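You operate a simulated robot arm through the tools that you are given. There is no shell and no other tool.

You run a simulated robot arm. Do the job below in one go: nothing can be reset, and whatever is moved stays where it is left.

## Task
File the rusty burr off the loaded shell, then flange its rim.
Fine: at the flanging machine; file back, guard up, power on, one pedal press, power off. Set down upright: block file. What is to be rubbed or washed off counts as gone when no trace of it is left.
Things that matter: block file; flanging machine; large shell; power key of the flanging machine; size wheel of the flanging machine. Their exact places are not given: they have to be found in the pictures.

It is judged by the outcome, as a careful person would: the job done as asked, and still so three seconds after it is handed in. It fails if anything else is knocked over, pushed out of place, dropped, spilled or broken.

## Robot
A 7-joint arm with a two-finger parallel gripper on a trunk, on a base that moves. Base frame: it is fixed to the floor where the robot stands at the start and does not move with it; the origin is under the middle of the robot, x ahead of it, y to its left, z up; the surface under the hand at the start is at about z = 0.85. Units: m, rad, N and s.
It reaches about 1.112 m from its shoulder. Its first joint turns from -2.897 to 2.897 rad. Places, roughly: flanging machine [0.6, -0.5, 1]; power key of the flanging machine [0.4, -0.6, 0.9]; size wheel of the flanging machine [0.6, -0.7, 1.1]. Payload 3.43 kg.
The TCP is the grasp point between the finger pads, 0.034 m short of the fingertips. In the tool frame z runs along the fingers and y along their closing line. Largest opening 0.128 m; finger width 0.024, thickness 0.012; the body of the gripper, 0.048 by 0.13 m, starts 0.096 m behind the TCP.
Orientation is told as [roll, pitch, yaw] about the base's x, y, z axes, in that order, counted from this pose: with the fingers straight down and closing along the base's y, the tool's x points along the base's -x, its y along +y and its z along -z.

## Interface
- The arm moves only by the tool send_rows. Its argument "rows" is a list of rows, each a list of 7 numbers: the closure, from 0 (fully open) to 1 (shut), then the shift along the tool's x, y, z in m, then the turn, a rotation vector about the tool's x, y, z in rad. In form: [[gripper, x, y, z, wx, wy, wz], ...]. A call has 1 to 20 rows; each row is the pose to reach, as a shift and turn from the pose commanded when the call began, along the tool's axes at that moment. Rows are played at 5 a second. More than 0.05 m and 0.15 rad between two rows, or a gripper value outside its range, and nothing of the call is played. Where a pose cannot be reached the arm comes as near as it can. A force on the tool above 50 N (or 10 N above the force at the start of the call, whichever is more), or a blocked arm, ends the call early, and 0.2 s more pass. Each finger travels about 0.153 m/s and halts on what it meets, pressing with about 22 N; the grip force reading is that of the motor and also rises with nothing between the fingers. The clock runs only during rows and for 0.2 s after the last one: add rows that repeat a pose to give the fingers time. The reply holds the time, the measured pose of the TCP, the force on the tool along the base axes, the opening and the grip force, in the units named above and with some noise, with the torque about the TCP (base axes, N m) and any sound that the robot's microphone picked up, and new pictures: "pictures" is both (left out), scene, wrist or none.
- Cameras (640 x 400 px; columns grow to the right, rows downward): "scene" is now at [0.1754, 0.1714, 1.3734]; the picture's right is [-0.68, -0.74, 0.01], its down [-0.40, 0.36, -0.84] and it looks along [0.62, -0.57, -0.54] (base axes); focal length 214 px, centre (320, 200). "wrist" rides on the gripper at [0.076, -0.011, -0.16] in the tool frame; the picture's right is [0.15, 0.99, 0.00], its down [-0.88, 0.13, -0.46] and it looks along [-0.45, 0.07, 0.89] (tool axes); focal length 234 px, centre (320, 200).
- drive_base(legs): drives the robot by 1 to 6 legs, each [ahead, turn to the left] in m and rad, along the robot's own axes; the way and the turn of a leg run together, so that a leg with both is an arc; at most 1.5 m and 3.142 rad a leg. The arm and the cameras ride along, it lands a little off, and it stops where it bumps. It gives what a move gives, and a new picture of the scene camera.
- pan_tilt(pan, tilt): turns the head with the scene camera to pan (to the left, within 2.094 rad either way) and tilt (down, from -0.506 to 1.204), counted from straight ahead of the robot. It gives what a move gives, and a new picture of the scene camera.
- measure_at(camera, pixels): for up to 12 pixels [column, row] of the newest picture of that camera ("zoom" is the newest enlarged one), the place [x, y, z] in the base frame of the surface seen there, good to about 0.003 m. No time passes.
- inspect(camera, box): a new picture of the part [left, top, right, bottom] of that camera's present view, enlarged. No time passes.
- hand_in(): hands the job in; it is judged then, once.

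Open the gripper and draw the arm clear of the work before you hand the job in, unless the task says otherwise.

The tools are called after "Emit:" as a command line: name --pt "numbers of a row" for each row, then --argument value for the rest, lists and objects as JSON in quotes. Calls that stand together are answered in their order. send_rows: Moves the arm, as the interface text tells. Its arguments: {"type":"object","properties":{"rows":{"type":"array","items":{"type":"array","items":{"type":"number"}}},"pictures":{"type":"string","enum":["both","scene","wrist","none"]}},"required":["rows"]} The other tools are called the same way: drive_base (legs) drives the base; pan_tilt (pan, tilt) turns the head that bears the scene camera; measure_at (camera, pixels) gives the place of the surface under pixels of a picture; inspect (camera, box) takes an enlarged picture of a part of a camera's view; hand_in () hands the job in.

At the start:

```text
clock: 0.0
ee_pos: [0.4398, -0.3798, 1.357]
tcp_rot: [0.0, 0.001, 0.002]
wrist_force: [-0.2, -0.2, -0.4]
ft_torque: [-0.02, 0.0, 0.01]
grip_width: 0.1282
grasp_force: 0.2
robot x, y, heading: [-0.0018, -0.0072, 0.001]
head pan, tilt (commanded): [-0.742, 0.557]
```

scene: 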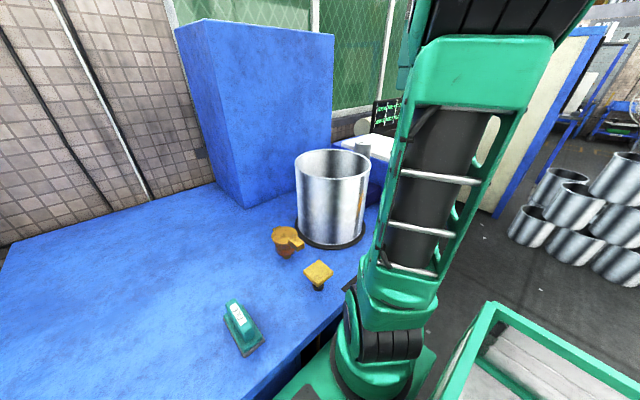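
wrist: 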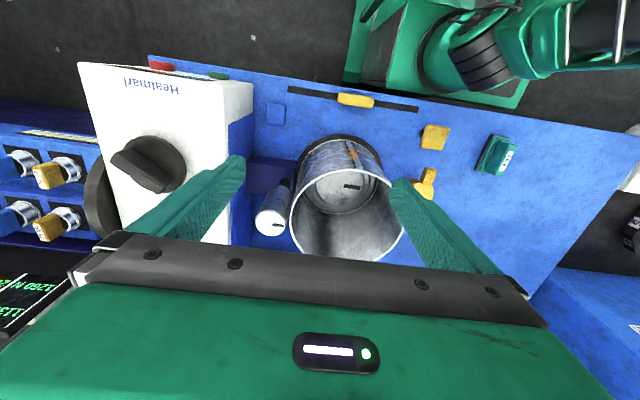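

The scene shows the shell at about (332,195), a green block file at (240,328), and yellow controls at (318,272) and (287,240). The wrist view shows the machine's white panel. I enlarge both to read the details.

Emit:
inspect --camera "scene" --box '[180, 120, 420, 360]'

Emit:
inspect --camera "wrist" --box '[240, 60, 560, 260]'

Emit:
inspect --camera "wrist" --box '[0, 40, 320, 240]'

```text
1.67 times, centred on (300, 240) of scene
```

zoom: 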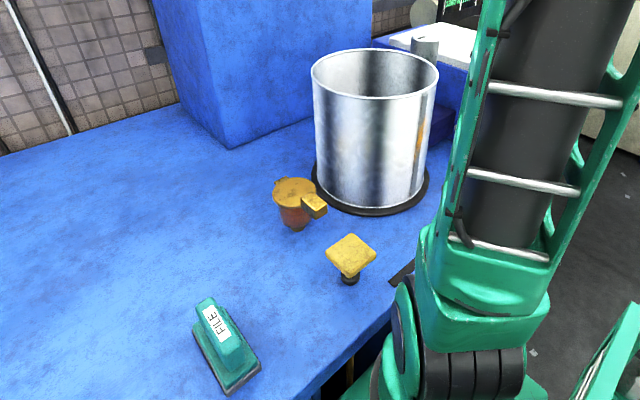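

```text
2.00 times, centred on (400, 160) of wrist
```

zoom: 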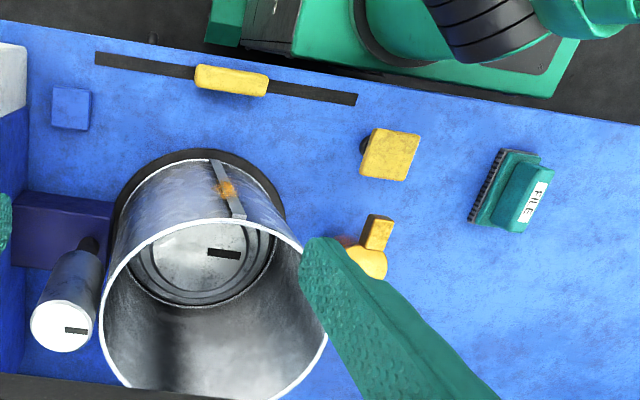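

```text
2.00 times, centred on (160, 140) of wrist
```

zoom: 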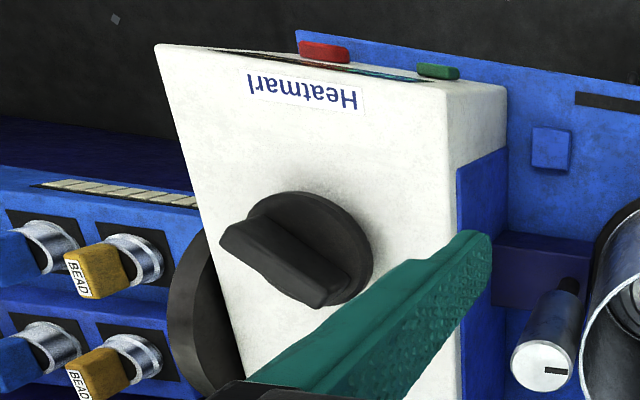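

The wrist view shows a white head with a black knob at (150,165), red and green buttons at (160,67)/(218,75), a slot with a yellow handle at (356,100), a yellow block at (434,137), a yellow lever at (428,182) and the file at (497,155). I measure these places.

Emit:
measure_at --camera "wrist" --pixels '[[150, 165], [160, 66], [218, 76], [356, 100], [275, 113], [434, 137], [428, 182], [497, 155], [353, 152], [270, 220], [130, 85], [230, 90]]'

Emit:
measure_at --camera "scene" --pixels '[[318, 270], [283, 235], [296, 243], [237, 310], [333, 155], [362, 148], [332, 240], [365, 205], [200, 300], [260, 100], [300, 330]]'

```text
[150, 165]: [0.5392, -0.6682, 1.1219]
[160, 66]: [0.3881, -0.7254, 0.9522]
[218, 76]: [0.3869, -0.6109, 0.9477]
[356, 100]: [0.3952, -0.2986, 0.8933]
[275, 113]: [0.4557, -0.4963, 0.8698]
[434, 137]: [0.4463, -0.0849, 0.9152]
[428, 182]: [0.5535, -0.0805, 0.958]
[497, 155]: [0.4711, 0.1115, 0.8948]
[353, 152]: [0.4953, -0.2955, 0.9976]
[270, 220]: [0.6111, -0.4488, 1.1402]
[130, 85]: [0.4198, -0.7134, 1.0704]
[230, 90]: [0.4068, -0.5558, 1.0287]
```

```text
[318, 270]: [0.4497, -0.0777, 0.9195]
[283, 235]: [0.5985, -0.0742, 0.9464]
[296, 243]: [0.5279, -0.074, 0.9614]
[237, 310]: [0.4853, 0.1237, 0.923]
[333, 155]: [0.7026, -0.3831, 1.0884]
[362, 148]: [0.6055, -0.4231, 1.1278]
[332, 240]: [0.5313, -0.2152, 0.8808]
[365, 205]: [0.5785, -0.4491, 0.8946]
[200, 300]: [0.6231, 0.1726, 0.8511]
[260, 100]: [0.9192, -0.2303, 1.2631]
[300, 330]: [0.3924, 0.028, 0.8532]
```

The shell is around (0.58,-0.31) and the head of the machine is near (0.5,-0.65). I turn the head further right and down to see the machine's front and the floor.

Emit:
pan_tilt --pan -1.15 --tilt 0.5

```text
clock: 0.9
ee_pos: [0.4237, -0.3791, 1.3629]
tcp_rot: [0.001, -0.011, 0.001]
wrist_force: [0.1, -0.3, -0.9]
ft_torque: [-0.03, -0.01, -0.02]
grip_width: 0.1278
grasp_force: 0.0
robot x, y, heading: [-0.0017, -0.0036, -0.001]
head pan, tilt (commanded): [-1.15, 0.499]
```

scene: 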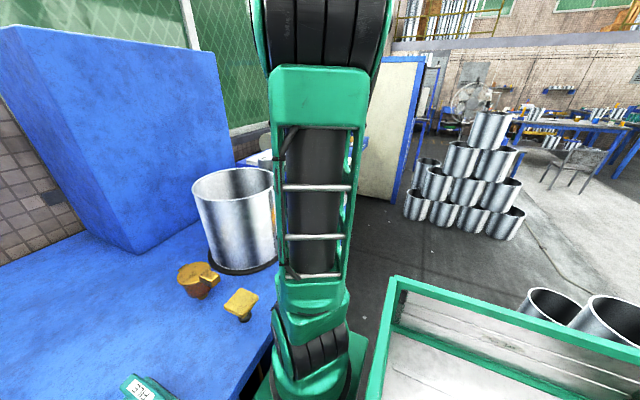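

The arm column hides the machine front from the head camera, so I will use the wrist camera instead. I move the hand back and to the right (tool +x 0.2, -y 0.2), staying high.

Emit:
send_rows --pt "0 0.03 -0.03 0 0 0 0" --pt "0 0.06 -0.06 0 0 0 0" --pt "0 0.09 -0.09 0 0 0 0" --pt "0 0.12 -0.12 0 0 0 0" --pt "0 0.15 -0.15 0 0 0 0" --pt "0 0.18 -0.18 0 0 0 0" --pt "0 0.2 -0.2 0 0 0 0" --pt "0 0.2 -0.2 0 0 0 0"

```text
clock: 2.7
ee_pos: [0.2297, -0.5721, 1.357]
tcp_rot: [-0.007, -0.012, 0.003]
wrist_force: [-1.1, -0.4, -0.1]
ft_torque: [-0.03, -0.08, 0.01]
grip_width: 0.128
grasp_force: 0.1
out of reach, approached as far as the arm can: row 7, 8
robot x, y, heading: [0.0001, -0.003, -0.002]
head pan, tilt (commanded): [-1.15, 0.499]
```

scene: 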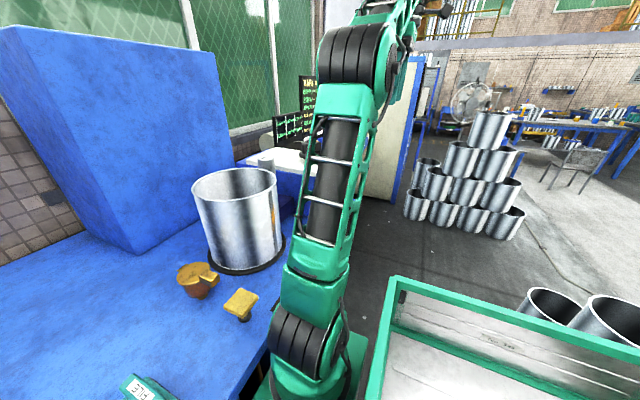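
wrist: 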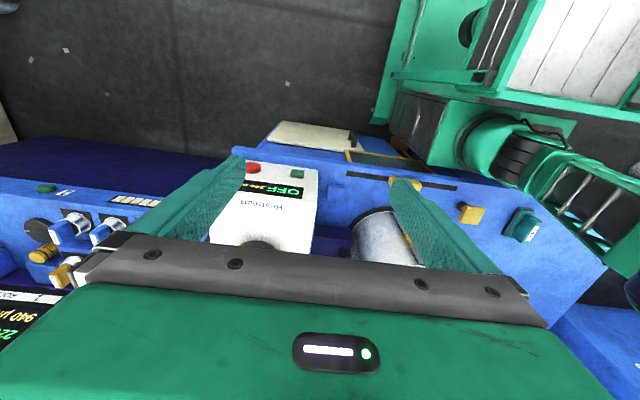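

The display on the white head shows "OFF" at (275,190), and there is a pale plate at (312,135) and something framed in yellow at (385,160) below the front. I zoom in.

Emit:
inspect --camera "wrist" --box '[220, 100, 460, 250]'

Emit:
inspect --camera "wrist" --box '[0, 140, 240, 290]'

Emit:
inspect --camera "scene" --box '[120, 60, 360, 210]'

Emit:
measure_at --camera "wrist" --pixels '[[312, 135], [385, 160], [345, 160], [290, 150], [253, 169], [298, 174], [274, 188], [420, 185], [350, 178], [450, 188]]'

```text
2.67 times, centred on (340, 175) of wrist
```

zoom: 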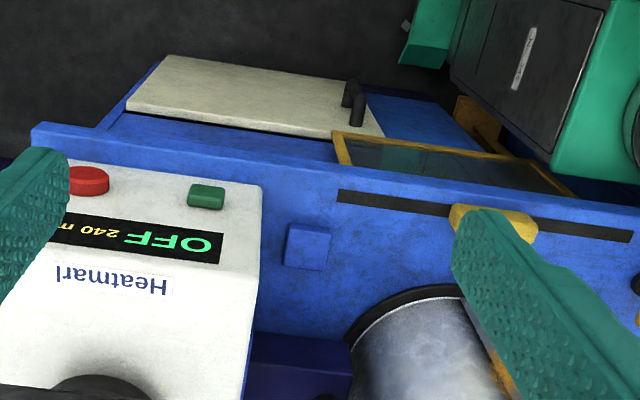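

```text
2.67 times, centred on (120, 215) of wrist
```

zoom: 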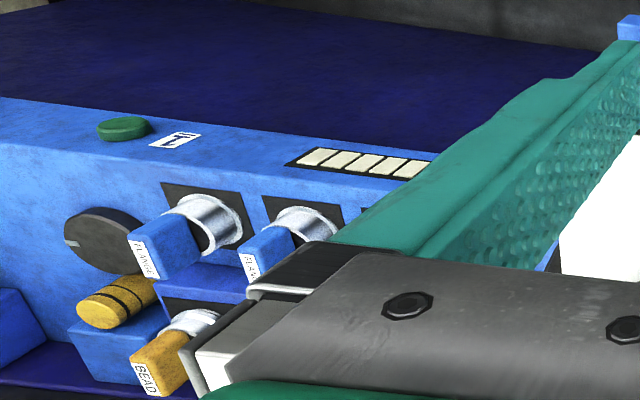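

```text
2.67 times, centred on (240, 135) of scene
```

zoom: 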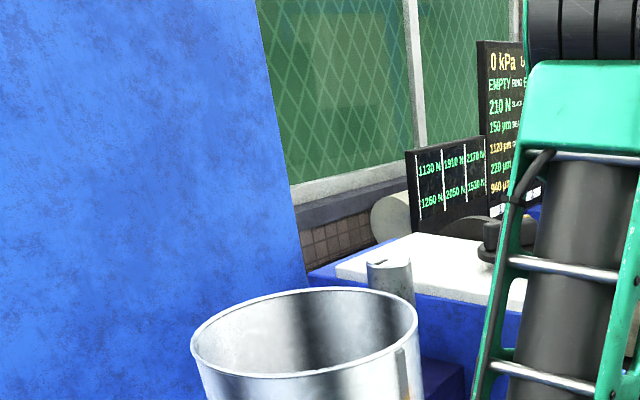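

```text
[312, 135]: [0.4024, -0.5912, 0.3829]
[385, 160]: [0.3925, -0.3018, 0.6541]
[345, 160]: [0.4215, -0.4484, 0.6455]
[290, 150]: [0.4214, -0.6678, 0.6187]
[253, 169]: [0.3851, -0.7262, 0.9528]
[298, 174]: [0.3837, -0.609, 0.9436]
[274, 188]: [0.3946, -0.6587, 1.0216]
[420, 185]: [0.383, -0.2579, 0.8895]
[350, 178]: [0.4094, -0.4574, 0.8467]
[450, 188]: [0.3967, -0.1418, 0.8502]
```

The head's display reads something like "OFF 240 m…"; I zoom tighter on it, and on the shell rim and yellow parts in the head camera.

Emit:
inspect --camera "wrist" --box '[235, 160, 325, 216]'

Emit:
inspect --camera "scene" --box '[160, 240, 290, 330]'

Emit:
inspect --camera "scene" --box '[185, 150, 305, 285]'

Emit:
inspect --camera "wrist" --box '[340, 160, 460, 280]'

Emit:
measure_at --camera "scene" --pixels '[[194, 190], [235, 201], [272, 185], [240, 168], [212, 262], [240, 270], [276, 262], [240, 255]]'

```text
7.11 times, centred on (280, 188) of wrist
```

zoom: 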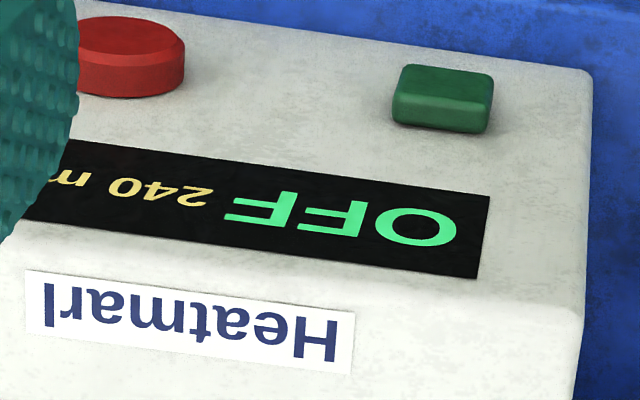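

```text
4.44 times, centred on (225, 285) of scene
```

zoom: 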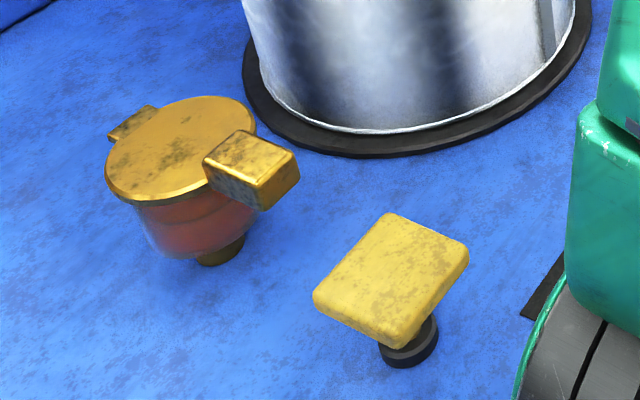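

```text
2.96 times, centred on (245, 218) of scene
```

zoom: 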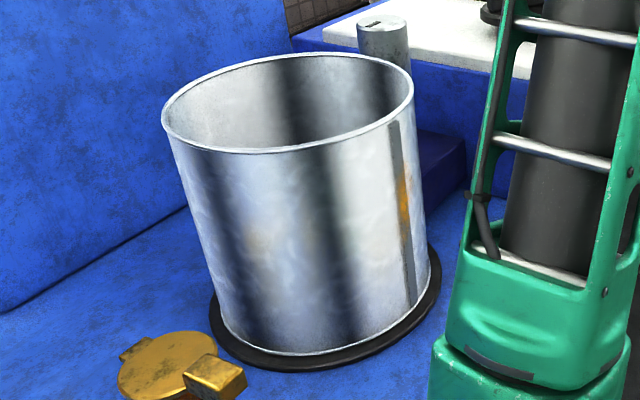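

```text
3.33 times, centred on (400, 220) of wrist
```

zoom: 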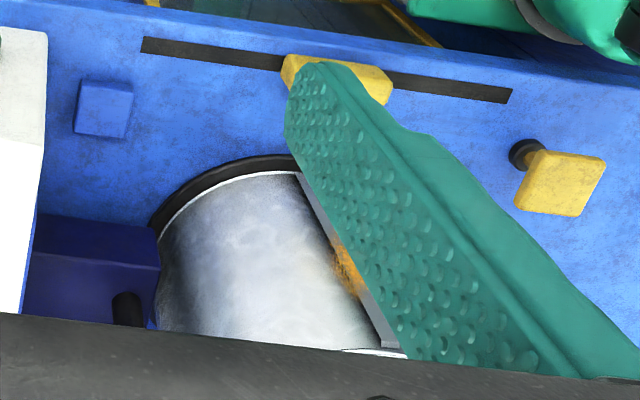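

```text
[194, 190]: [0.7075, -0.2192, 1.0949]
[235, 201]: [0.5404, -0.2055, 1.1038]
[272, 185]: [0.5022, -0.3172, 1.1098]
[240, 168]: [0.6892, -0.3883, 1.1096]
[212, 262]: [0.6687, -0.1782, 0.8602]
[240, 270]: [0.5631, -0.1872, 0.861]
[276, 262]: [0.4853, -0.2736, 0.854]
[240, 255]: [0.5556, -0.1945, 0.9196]
```

I check the shape of the pale plate and framed screen below the bench front, and of the yellow pad and lidded cup.

Emit:
measure_at --camera "wrist" --pixels '[[290, 122], [285, 135], [320, 128], [335, 143], [350, 133], [352, 140], [360, 152], [375, 165], [400, 165], [270, 130], [260, 140], [375, 140]]'

Emit:
measure_at --camera "scene" --pixels '[[240, 300], [229, 302], [253, 295], [243, 290], [238, 312], [245, 317], [195, 268], [182, 278], [212, 274], [208, 280], [200, 285], [203, 294]]'

```text
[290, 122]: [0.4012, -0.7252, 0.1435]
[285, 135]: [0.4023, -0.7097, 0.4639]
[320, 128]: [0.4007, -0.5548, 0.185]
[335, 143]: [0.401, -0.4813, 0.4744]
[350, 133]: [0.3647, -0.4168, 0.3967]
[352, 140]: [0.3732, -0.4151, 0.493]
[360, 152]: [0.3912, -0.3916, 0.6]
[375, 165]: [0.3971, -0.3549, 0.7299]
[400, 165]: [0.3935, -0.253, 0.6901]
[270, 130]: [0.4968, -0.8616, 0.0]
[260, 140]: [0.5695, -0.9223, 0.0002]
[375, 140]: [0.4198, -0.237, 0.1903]
```

```text
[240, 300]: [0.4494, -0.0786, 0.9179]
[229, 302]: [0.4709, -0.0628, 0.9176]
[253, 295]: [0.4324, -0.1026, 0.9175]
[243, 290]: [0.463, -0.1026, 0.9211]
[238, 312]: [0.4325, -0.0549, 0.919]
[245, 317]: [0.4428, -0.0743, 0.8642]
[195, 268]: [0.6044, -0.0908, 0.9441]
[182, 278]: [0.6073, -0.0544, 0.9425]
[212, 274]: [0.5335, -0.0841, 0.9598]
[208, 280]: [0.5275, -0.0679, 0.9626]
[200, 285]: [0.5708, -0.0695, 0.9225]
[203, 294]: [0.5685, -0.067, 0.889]
```

There is a brownish-yellow piece at about (400,143) in the wrist view, low near the robot base, that could be the floor pedal. I zoom and measure.

Emit:
inspect --camera "wrist" --box '[350, 90, 450, 170]'

Emit:
measure_at --camera "wrist" --pixels '[[397, 139], [402, 146], [405, 150], [392, 137], [415, 155], [425, 160]]'

```text
5.00 times, centred on (400, 130) of wrist
```

zoom: 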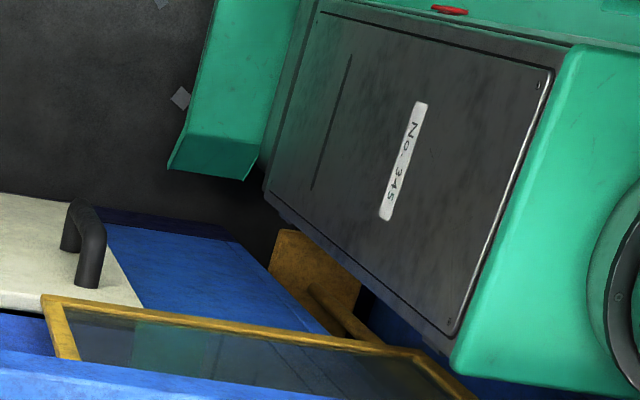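

```text
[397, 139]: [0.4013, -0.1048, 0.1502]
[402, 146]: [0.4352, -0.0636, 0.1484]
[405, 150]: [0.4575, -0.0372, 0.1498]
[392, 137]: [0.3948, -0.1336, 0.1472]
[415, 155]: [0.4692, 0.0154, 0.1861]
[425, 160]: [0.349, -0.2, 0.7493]
```

The foot pedal is the brown plate at about (0.42,-0.09,0.15), and the yellow pad on the bench at (0.448,-0.08,0.918) stands right above it. I shift the hand forward and right to read the whole display.

Emit:
send_rows --pt "0 -0.02 -0.03 0 0 0 0" --pt "0 -0.04 -0.06 0 0 0 0" --pt "0 -0.06 -0.1 0 0 0 0" --pt "0 -0.06 -0.12 0 0 0 0" --pt "0 -0.06 -0.12 0 0 0 0" --pictures "both"

```text
clock: 3.9
ee_pos: [0.293, -0.6282, 1.3349]
tcp_rot: [-0.036, -0.028, 0.001]
wrist_force: [-1.7, -1.4, -1.6]
ft_torque: [0.15, -0.19, -0.01]
grip_width: 0.128
grasp_force: 0.1
out of reach, approached as far as the arm can: row 1, 2, 3, 4, 5
robot x, y, heading: [0.0005, -0.0055, -0.002]
head pan, tilt (commanded): [-1.15, 0.499]
```

scene: 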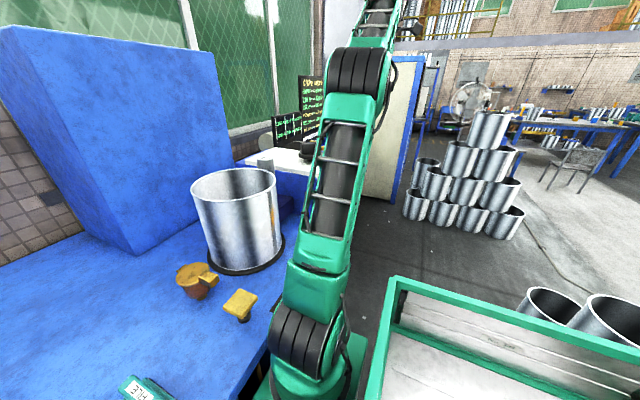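
wrist: 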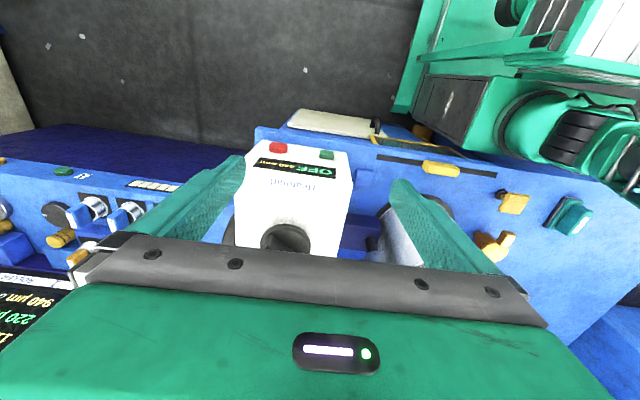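

The display is now clear near (293,172). I zoom on it and the knob, and measure the arm's base position.

Emit:
inspect --camera "wrist" --box '[230, 130, 350, 205]'

Emit:
inspect --camera "wrist" --box '[340, 110, 620, 285]'

Emit:
inspect --camera "scene" --box '[240, 70, 360, 190]'

Emit:
measure_at --camera "scene" --pixels '[[310, 385], [300, 335], [320, 250], [360, 65], [345, 130]]'

Emit:
measure_at --camera "wrist" --pixels '[[515, 120], [570, 115], [480, 80], [590, 140], [440, 90]]'

```text
5.33 times, centred on (290, 168) of wrist
```

zoom: 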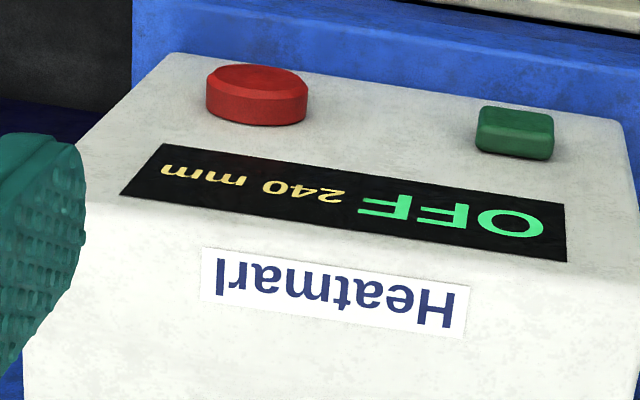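

```text
2.29 times, centred on (480, 198) of wrist
```

zoom: 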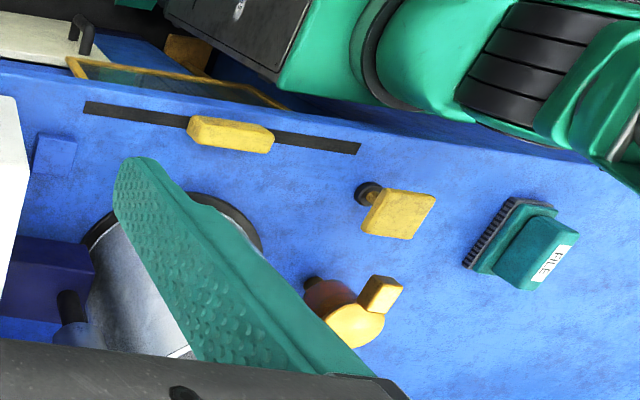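

```text
3.33 times, centred on (300, 130) of scene
```

zoom: 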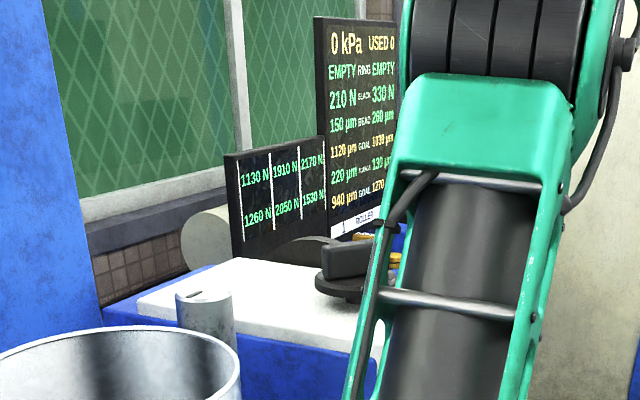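

```text
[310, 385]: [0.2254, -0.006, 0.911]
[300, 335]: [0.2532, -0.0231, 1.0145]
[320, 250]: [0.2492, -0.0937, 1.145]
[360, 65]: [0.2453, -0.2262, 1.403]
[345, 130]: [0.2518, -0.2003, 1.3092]
```

```text
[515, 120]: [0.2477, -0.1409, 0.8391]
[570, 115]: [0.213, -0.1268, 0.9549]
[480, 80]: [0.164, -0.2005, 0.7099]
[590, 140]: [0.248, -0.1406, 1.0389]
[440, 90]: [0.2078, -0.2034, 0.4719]
```

The display reads "OFF 240 mm", so I must check the loaded shell's size. I sample its outer wall and rim to fit the diameter.

Emit:
measure_at --camera "scene" --pixels '[[204, 225], [208, 228], [215, 230], [225, 232], [235, 233], [245, 233], [255, 231], [262, 229], [270, 226], [274, 224]]'

Emit:
inspect --camera "scene" --box '[185, 155, 285, 215]'

```text
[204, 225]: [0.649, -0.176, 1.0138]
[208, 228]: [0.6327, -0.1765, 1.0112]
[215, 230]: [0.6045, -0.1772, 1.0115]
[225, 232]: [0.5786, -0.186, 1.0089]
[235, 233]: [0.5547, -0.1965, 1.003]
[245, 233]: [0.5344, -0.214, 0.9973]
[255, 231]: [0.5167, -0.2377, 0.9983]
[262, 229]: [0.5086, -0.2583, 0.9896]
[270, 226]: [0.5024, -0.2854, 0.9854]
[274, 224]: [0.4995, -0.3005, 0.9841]
```

```text
6.40 times, centred on (235, 185) of scene
```

zoom: 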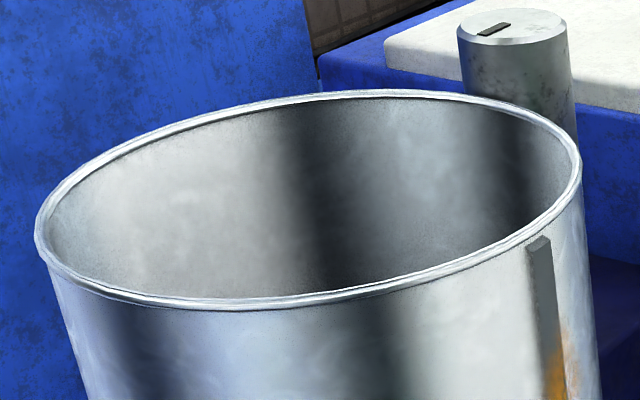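

The wall fits a circle centred near (0.62,-0.298) with radius about 0.120, so the shell is 240 mm and the size display already matches; the wheel must stay untouched. Now I turn the head to look closely at the file.

Emit:
pan_tilt --pan -0.2 --tilt 0.95

```text
clock: 5.1
ee_pos: [0.2938, -0.6266, 1.3365]
tcp_rot: [-0.038, -0.028, 0.002]
wrist_force: [-0.2, 0.2, 0.6]
ft_torque: [-0.03, 0.0, 0.01]
grip_width: 0.1279
grasp_force: 0.0
robot x, y, heading: [0.0008, -0.0011, 0.001]
head pan, tilt (commanded): [-0.201, 0.949]
```

scene: 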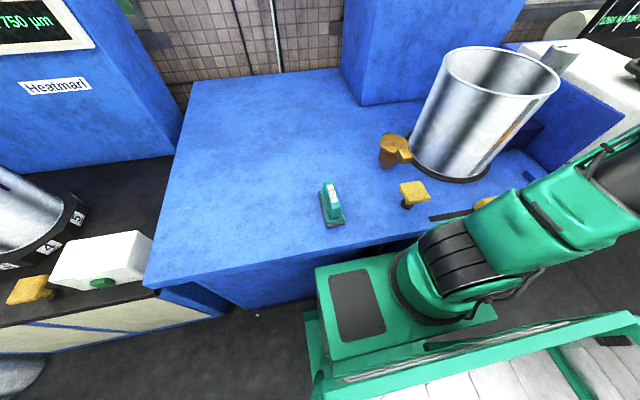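

Now the file is visible at (331,203). I zoom on it and on the yellow parts.

Emit:
inspect --camera "scene" --box '[300, 165, 364, 240]'

Emit:
measure_at --camera "scene" --pixels '[[326, 185], [334, 185], [330, 195], [336, 205], [325, 222], [344, 219], [319, 195], [333, 228], [330, 212], [340, 210]]'

Emit:
inspect --camera "scene" --box '[370, 120, 500, 225]'

```text
5.33 times, centred on (332, 202) of scene
```

zoom: 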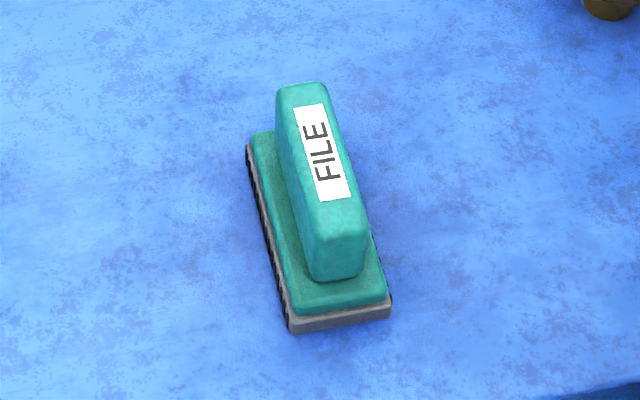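

```text
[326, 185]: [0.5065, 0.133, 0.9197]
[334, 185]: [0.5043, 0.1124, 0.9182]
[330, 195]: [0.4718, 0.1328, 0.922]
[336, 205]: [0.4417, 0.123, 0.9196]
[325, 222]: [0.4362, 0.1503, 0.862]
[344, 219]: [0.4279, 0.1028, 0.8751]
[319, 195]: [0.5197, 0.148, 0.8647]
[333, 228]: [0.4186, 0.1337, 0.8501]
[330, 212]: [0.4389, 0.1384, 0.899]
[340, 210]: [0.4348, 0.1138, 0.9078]
```

```text
3.81 times, centred on (435, 172) of scene
```

zoom: 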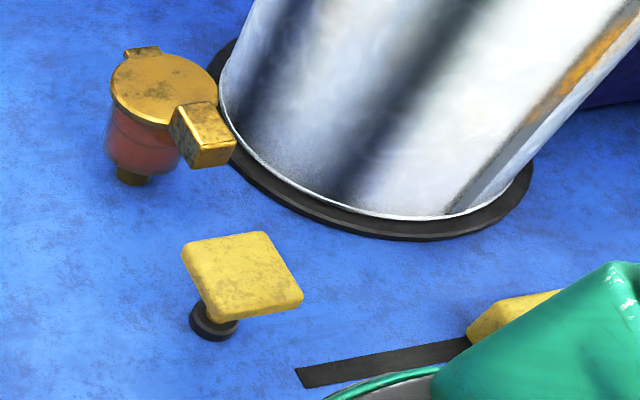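

The file stands with its long side along x, handle about 0.025 m wide at y≈0.123, top z≈0.92. The seam faces straight at the robot (−x), so filing needs a horizontal hand and more room; I look behind the robot before backing up.

Emit:
pan_tilt --pan 2.09 --tilt 0.6

Emit:
pan_tilt --pan -2.09 --tilt 0.6

```text
clock: 7.2
ee_pos: [0.2933, -0.627, 1.3369]
tcp_rot: [-0.039, -0.029, 0.005]
wrist_force: [0.3, -0.1, 0.7]
ft_torque: [0.02, 0.03, 0.02]
grip_width: 0.1281
grasp_force: 0.1
robot x, y, heading: [0.0008, -0.0059, -0.0]
head pan, tilt (commanded): [2.089, 0.6]
```

scene: 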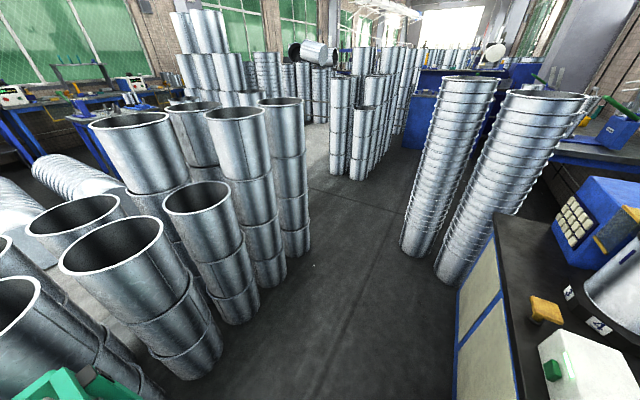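

```text
clock: 10.6
ee_pos: [0.2933, -0.6269, 1.3366]
tcp_rot: [-0.037, -0.026, 0.005]
wrist_force: [-0.4, -0.4, -0.4]
ft_torque: [-0.01, 0.04, -0.01]
grip_width: 0.1279
grasp_force: 0.1
robot x, y, heading: [-0.0017, -0.0034, -0.001]
head pan, tilt (commanded): [-2.089, 0.6]
```

scene: 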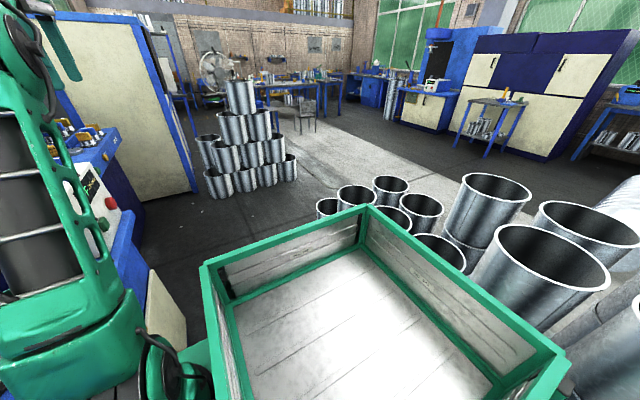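

Shells stand close behind the robot's tray. I measure the tray's rear edge and the nearest shells before deciding on any driving.

Emit:
measure_at --camera "scene" --pixels '[[368, 208], [565, 358], [205, 265], [330, 210], [440, 258], [400, 225], [540, 290], [420, 205], [355, 195], [480, 300], [600, 290], [455, 240]]'

```text
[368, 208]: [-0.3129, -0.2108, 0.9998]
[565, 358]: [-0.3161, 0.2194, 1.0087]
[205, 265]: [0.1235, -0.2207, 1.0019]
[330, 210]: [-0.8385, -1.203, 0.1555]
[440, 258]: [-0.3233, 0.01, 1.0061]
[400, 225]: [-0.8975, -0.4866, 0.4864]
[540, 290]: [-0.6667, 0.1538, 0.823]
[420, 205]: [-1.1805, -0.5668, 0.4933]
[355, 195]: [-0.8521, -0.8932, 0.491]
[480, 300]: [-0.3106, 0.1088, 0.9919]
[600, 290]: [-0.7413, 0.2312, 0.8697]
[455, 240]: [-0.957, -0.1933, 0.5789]
```

The tray rear is at x≈-0.32; I measure the rim and body of the nearest shell behind more carefully.

Emit:
measure_at --camera "scene" --pixels '[[498, 250], [515, 273], [540, 288], [570, 293], [500, 270], [520, 300], [550, 325], [415, 265], [405, 240], [607, 275], [450, 240], [570, 330]]'

Emit:
inspect --camera "scene" --box '[360, 170, 640, 370]'

```text
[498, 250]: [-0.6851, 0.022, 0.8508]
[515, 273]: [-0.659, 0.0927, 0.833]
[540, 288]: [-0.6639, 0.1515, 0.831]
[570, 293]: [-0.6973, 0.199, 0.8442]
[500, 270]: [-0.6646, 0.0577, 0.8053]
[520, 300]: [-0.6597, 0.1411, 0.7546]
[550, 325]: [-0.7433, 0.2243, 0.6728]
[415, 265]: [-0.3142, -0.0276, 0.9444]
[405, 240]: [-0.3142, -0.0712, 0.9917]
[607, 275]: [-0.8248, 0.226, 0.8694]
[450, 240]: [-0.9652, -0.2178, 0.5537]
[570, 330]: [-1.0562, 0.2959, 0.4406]
```

```text
2.00 times, centred on (500, 270) of scene
```

zoom: 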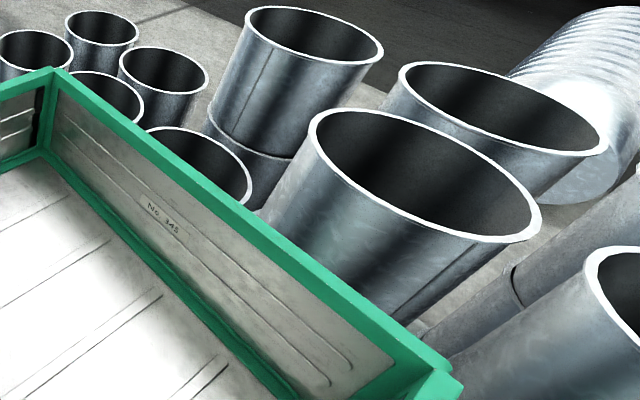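

Backing up is possible but tight, so first I test whether a horizontal hand pose is reachable from here. I move the hand back toward the middle at height, then check.

Emit:
send_rows --pt "0 -0.02 0.04 0 0 0 0" --pt "0 -0.04 0.08 0 0 0 0" --pt "0 -0.06 0.12 0 0 0 0" --pt "0 -0.08 0.16 0 0 0 0" --pt "0 -0.1 0.2 0 0 0 0" --pt "0 -0.1 0.24 0 0 0 0" --pt "0 -0.1 0.24 0 0 0 0" --pictures "none"

Emit:
pan_tilt --pan -0.75 --tilt 0.6

```text
clock: 12.2
ee_pos: [0.3923, -0.3844, 1.3336]
tcp_rot: [0.001, -0.012, 0.002]
wrist_force: [-0.6, -0.4, -0.3]
ft_torque: [0.01, 0.05, 0.01]
grip_width: 0.1281
grasp_force: 0.0
robot x, y, heading: [-0.0016, -0.0011, -0.003]
head pan, tilt (commanded): [-2.089, 0.6]
```

```text
clock: 13.7
ee_pos: [0.3925, -0.3839, 1.334]
tcp_rot: [0.001, -0.011, 0.003]
wrist_force: [-0.6, 0.8, 0.8]
ft_torque: [0.04, 0.01, 0.0]
grip_width: 0.1277
grasp_force: 0.0
robot x, y, heading: [-0.001, -0.0037, -0.0]
head pan, tilt (commanded): [-0.75, 0.6]
```

scene: 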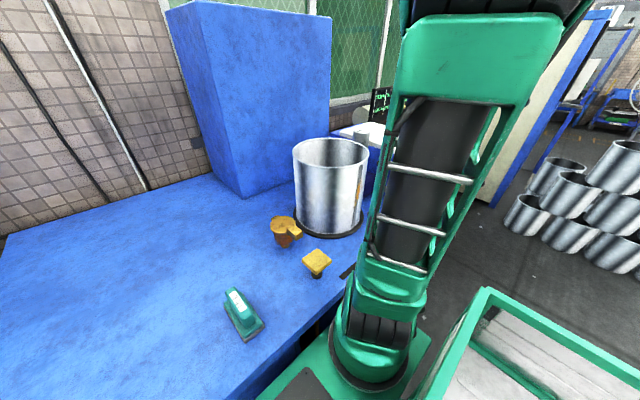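

The hand is at (0.392,-0.384,1.334). I pitch the empty hand forward toward horizontal in small turns to test the pose.

Emit:
send_rows --pt "0 0 0 0 0 -0.14 0" --pt "0 0 0 0 0 -0.28 0" --pt "0 0 0 0 0 -0.42 0" --pt "0 0 0 0 0 -0.56 0" --pt "0 0 0 0 0 -0.7 0" --pt "0 0 0 0 0 -0.84 0" --pt "0 0 0 0 0 -0.98 0" --pt "0 0 0 0 0 -1.12 0" --pt "0 0 0 0 0 -1.26 0" --pt "0 0 0 0 0 -1.4 0" --pt "0 0 0 0 0 -1.56 0" --pt "0 0 0 0 0 -1.56 0"

```text
refused: row 11 steps farther than a row can; nothing moved
```

The last step was 0.16 rad, over the limit; I resend with even steps.

Emit:
send_rows --pt "0 0 0 0 0 -0.14 0" --pt "0 0 0 0 0 -0.28 0" --pt "0 0 0 0 0 -0.42 0" --pt "0 0 0 0 0 -0.56 0" --pt "0 0 0 0 0 -0.7 0" --pt "0 0 0 0 0 -0.84 0" --pt "0 0 0 0 0 -0.98 0" --pt "0 0 0 0 0 -1.12 0" --pt "0 0 0 0 0 -1.26 0" --pt "0 0 0 0 0 -1.4 0" --pt "0 0 0 0 0 -1.54 0" --pt "0 0 0 0 0 -1.54 0"

```text
clock: 15.6
ee_pos: [0.461, -0.3554, 1.3229]
tcp_rot: [-0.127, -0.94, 0.111]
wrist_force: [-0.1, 0.3, -0.3]
ft_torque: [-0.01, -0.02, -0.02]
grip_width: 0.1282
grasp_force: 0.2
robot x, y, heading: [-0.0029, 0.0022, 0.001]
head pan, tilt (commanded): [-0.75, 0.6]
stopped in row 9: the arm was blocked; the commanded pose is now the measured one
```

scene: 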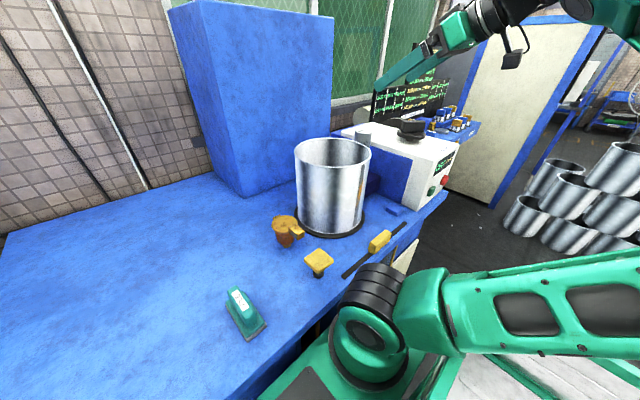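
wrist: 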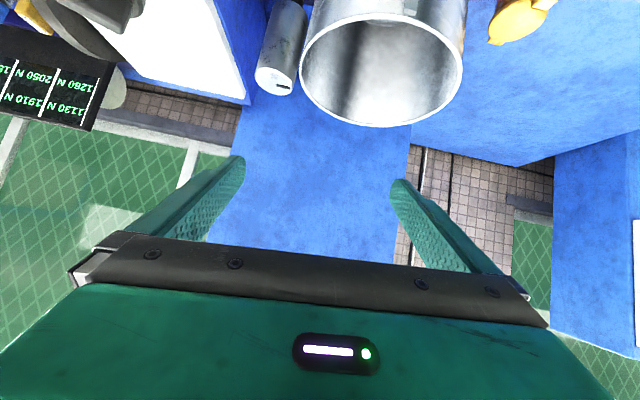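

The arm got blocked at pitch -0.94 (elbow folded back over its own tray), so room is needed. This pose however opens the head's view of the machine; I zoom in.

Emit:
inspect --camera "scene" --box '[330, 100, 480, 290]'

Emit:
inspect --camera "scene" --box '[385, 110, 475, 220]'

Emit:
measure_at --camera "scene" --pixels '[[446, 181], [432, 190], [380, 242], [372, 252], [389, 233], [345, 275], [405, 224], [352, 180], [362, 205], [400, 212]]'

```text
2.11 times, centred on (405, 195) of scene
```

zoom: 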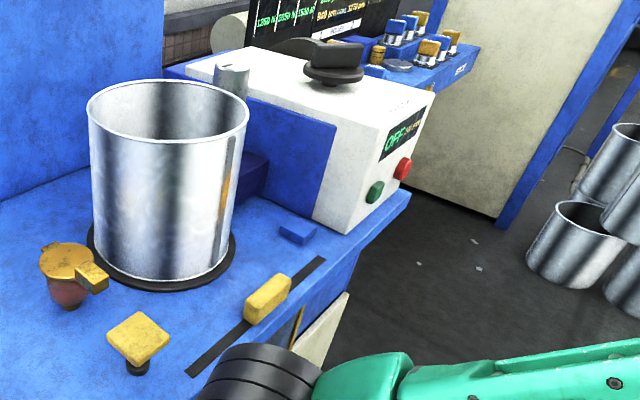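

```text
3.64 times, centred on (430, 165) of scene
```

zoom: 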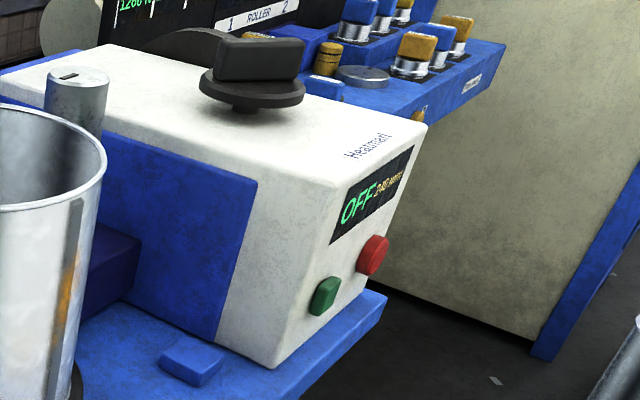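

```text
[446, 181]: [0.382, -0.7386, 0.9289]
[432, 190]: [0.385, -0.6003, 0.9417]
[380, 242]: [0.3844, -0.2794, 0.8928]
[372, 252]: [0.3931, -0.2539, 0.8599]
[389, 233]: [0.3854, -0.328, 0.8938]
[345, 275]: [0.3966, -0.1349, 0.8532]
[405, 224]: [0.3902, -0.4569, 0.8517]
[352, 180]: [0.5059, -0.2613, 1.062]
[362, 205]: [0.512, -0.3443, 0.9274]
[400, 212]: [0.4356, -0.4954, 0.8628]
```

The arm base sits near (0.2,-0.07), so a horizontal hand at the seam is too folded. A better idea is to grip the file with the hand tilted, so that filing needs only a steep, downward-forward hand. I first level the hand's roll/yaw and return to pitch about -0.5.

Emit:
send_rows --pt "0 0 0 0 -0.012 0.11 0.014" --pt "0 0 0 0 -0.025 0.22 0.028" --pt "0 0 0 0 -0.038 0.33 0.042" --pt "0 0 0 0 -0.051 0.44 0.057" --pt "0 0 0 0 -0.051 0.44 0.057" --pictures "scene"

```text
clock: 16.8
ee_pos: [0.4486, -0.3639, 1.3246]
tcp_rot: [0.017, -0.53, -0.007]
wrist_force: [0.1, 0.5, 1.2]
ft_torque: [0.02, 0.0, 0.04]
grip_width: 0.1281
grasp_force: 0.0
robot x, y, heading: [0.0017, -0.0033, 0.0]
head pan, tilt (commanded): [-0.75, 0.6]
```

scene: 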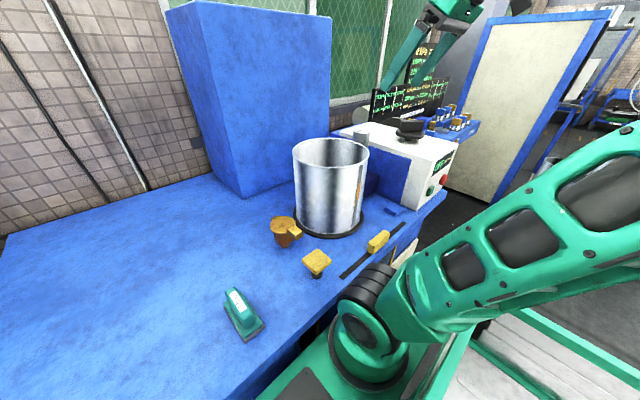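

Hand is at pitch -0.53. I test the lower region in front of the seam with the empty hand: target TCP about (0.38,-0.30,1.06), which stays clear of the shell (x>0.49).

Emit:
send_rows --pt "0 0.024 0.008 0.024 0 0 0" --pt "0 0.048 0.016 0.048 0 0 0" --pt "0 0.072 0.024 0.072 0 0 0" --pt "0 0.096 0.032 0.096 0 0 0" --pt "0 0.12 0.04 0.12 0 0 0" --pt "0 0.144 0.048 0.144 0 0 0" --pt "0 0.168 0.056 0.168 0 0 0" --pt "0 0.193 0.064 0.193 0 0 0" --pt "0 0.193 0.064 0.193 0 0 0" --pictures "both"

```text
clock: 18.8
ee_pos: [0.3779, -0.2979, 1.0604]
tcp_rot: [0.016, -0.53, -0.008]
wrist_force: [0.9, -0.1, 0.9]
ft_torque: [0.01, 0.0, 0.01]
grip_width: 0.1279
grasp_force: 0.1
robot x, y, heading: [0.0008, -0.0076, 0.001]
head pan, tilt (commanded): [-0.75, 0.6]
```

scene: 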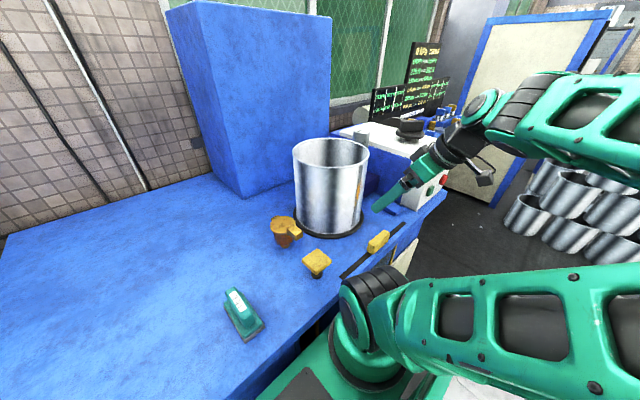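
wrist: 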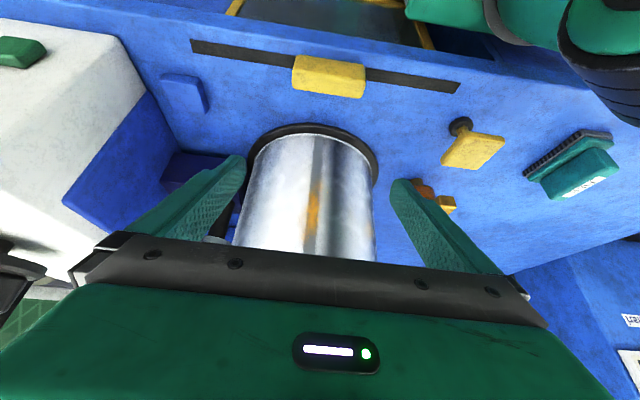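

That pose is reachable, and the wrist view shows the rust on the seam at (313,205). I zoom on it, then test how far the hand can pitch here.

Emit:
inspect --camera "wrist" --box '[240, 120, 400, 250]'

Emit:
measure_at --camera "wrist" --pixels '[[313, 205], [306, 205], [320, 205], [313, 185], [313, 230], [313, 245], [318, 170], [318, 150], [300, 205], [330, 205]]'

Emit:
send_rows --pt "0 0 0 0 0 -0.12 0" --pt "0 0 0 0 0 -0.24 0" --pt "0 0 0 0 0 -0.36 0" --pt "0 0 0 0 0 -0.48 0" --pt "0 0 0 0 0 -0.6 0" --pt "0 0 0 0 0 -0.72 0" --pt "0 0 0 0 0 -0.84 0" --pt "0 0 0 0 0 -0.96 0" --pt "0 0 0 0 0 -1.04 0" --pt "0 0 0 0 0 -1.04 0" --pictures "both"

```text
3.08 times, centred on (320, 185) of wrist
```

zoom: 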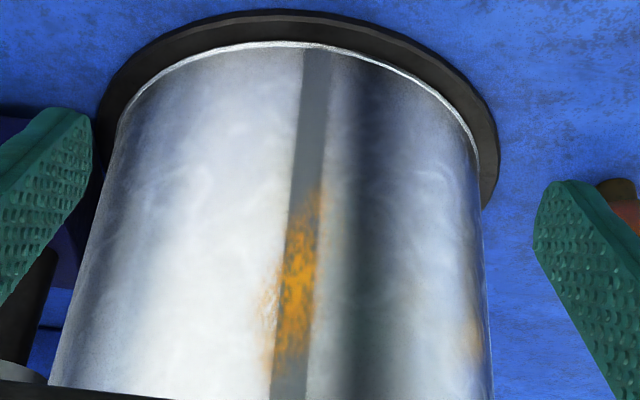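

```text
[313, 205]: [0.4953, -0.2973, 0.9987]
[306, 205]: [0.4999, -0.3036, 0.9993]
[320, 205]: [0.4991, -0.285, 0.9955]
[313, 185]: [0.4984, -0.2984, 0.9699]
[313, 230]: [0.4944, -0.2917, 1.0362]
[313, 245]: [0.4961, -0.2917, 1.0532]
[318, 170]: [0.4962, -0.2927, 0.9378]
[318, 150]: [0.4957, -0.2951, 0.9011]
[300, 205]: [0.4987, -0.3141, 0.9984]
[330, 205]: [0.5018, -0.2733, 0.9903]
```

```text
clock: 20.1
ee_pos: [0.3843, -0.3018, 1.0172]
tcp_rot: [0.065, -0.808, -0.087]
wrist_force: [0.2, 0.4, 0.1]
ft_torque: [0.02, 0.02, 0.0]
grip_width: 0.128
grasp_force: 0.1
out of reach, approached as far as the arm can: row 5, 6
robot x, y, heading: [0.0003, -0.0033, 0.001]
head pan, tilt (commanded): [-0.75, 0.6]
stopped in row 6: the arm was blocked; the commanded pose is now the measured one
```

scene: 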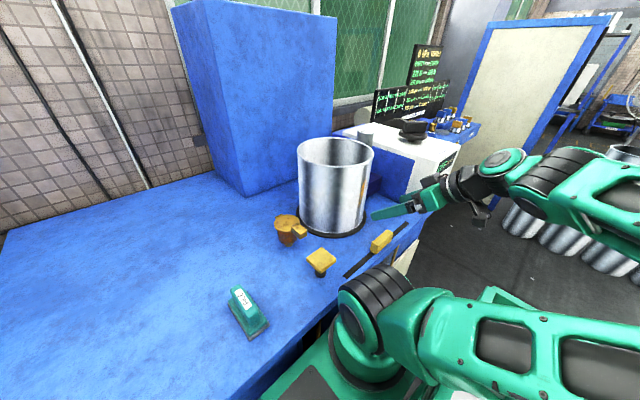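
wrist: 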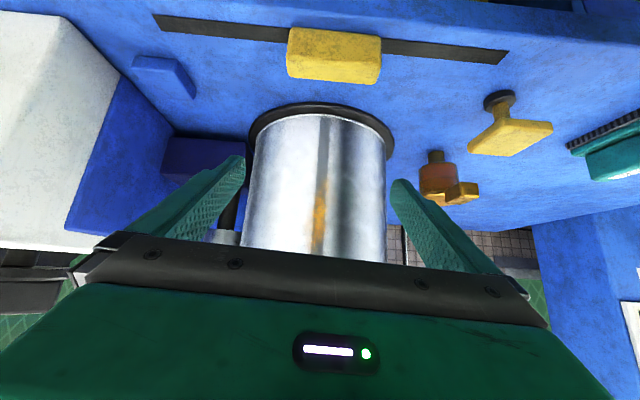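

Pitch is limited to about -0.75 here, so I will file with the hand at about -0.55 and therefore grip the file with the hand leaning from beyond at about +1.0. The rust spans z≈0.965–1.05 at y≈-0.295. I now retreat up and level the hand.

Emit:
send_rows --pt "0 -0.029 0 -0.028 0.003 0.08 -0.012" --pt "0 -0.058 0 -0.056 0.006 0.16 -0.024" --pt "0 -0.087 0 -0.084 0.009 0.24 -0.036" --pt "0 -0.116 0 -0.112 0.011 0.32 -0.048" --pt "0 -0.145 0 -0.138 0.014 0.408 -0.06" --pt "0 -0.145 0 -0.138 0.014 0.408 -0.06" --pictures "none"

```text
clock: 21.4
ee_pos: [0.3689, -0.3246, 1.2208]
tcp_rot: [0.007, -0.437, 0.009]
wrist_force: [-0.2, -0.4, 0.4]
ft_torque: [-0.02, -0.04, 0.03]
grip_width: 0.1279
grasp_force: 0.0
robot x, y, heading: [0.0009, -0.0016, -0.005]
head pan, tilt (commanded): [-0.75, 0.6]
```

Hand is clear at (0.369,-0.325,1.221). I carry it over toward the file at (0.52,0.12,1.25), turning to straight down on the way.

Emit:
send_rows --pt "0 -0.0149 0.0445 0.0036 0 0.044 0" --pt "0 -0.0298 0.089 0.0072 0 0.088 0" --pt "0 -0.0447 0.1335 0.0108 0 0.132 0" --pt "0 -0.0596 0.178 0.0144 0 0.176 0" --pt "0 -0.0745 0.2225 0.018 0 0.22 0" --pt "0 -0.0894 0.267 0.0216 0 0.264 0" --pt "0 -0.1043 0.3115 0.0252 0 0.308 0" --pt "0 -0.1192 0.356 0.0288 0 0.352 0" --pt "0 -0.1341 0.4005 0.0324 0 0.396 0" --pt "0 -0.149 0.445 0.036 0 0.437 0" --pt "0 -0.149 0.445 0.036 0 0.437 0" --pictures "both"

```text
clock: 23.9
ee_pos: [0.5179, 0.1248, 1.2538]
tcp_rot: [0.006, -0.001, 0.01]
wrist_force: [-0.1, -0.5, 0.8]
ft_torque: [0.01, 0.01, 0.0]
grip_width: 0.128
grasp_force: 0.0
robot x, y, heading: [-0.0001, -0.0005, 0.0]
head pan, tilt (commanded): [-0.75, 0.6]
```

scene: 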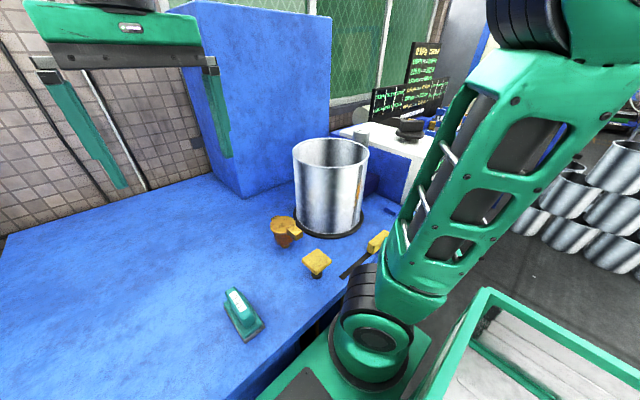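
wrist: 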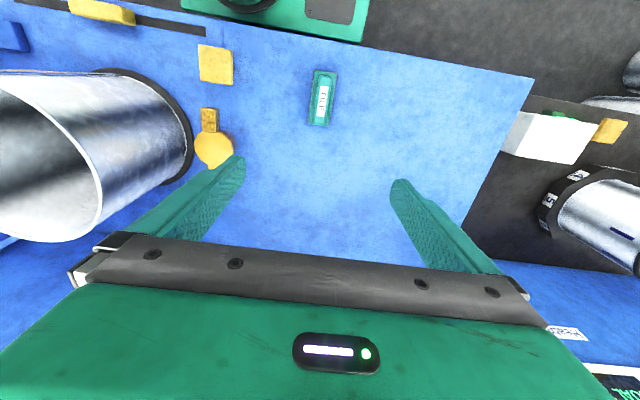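

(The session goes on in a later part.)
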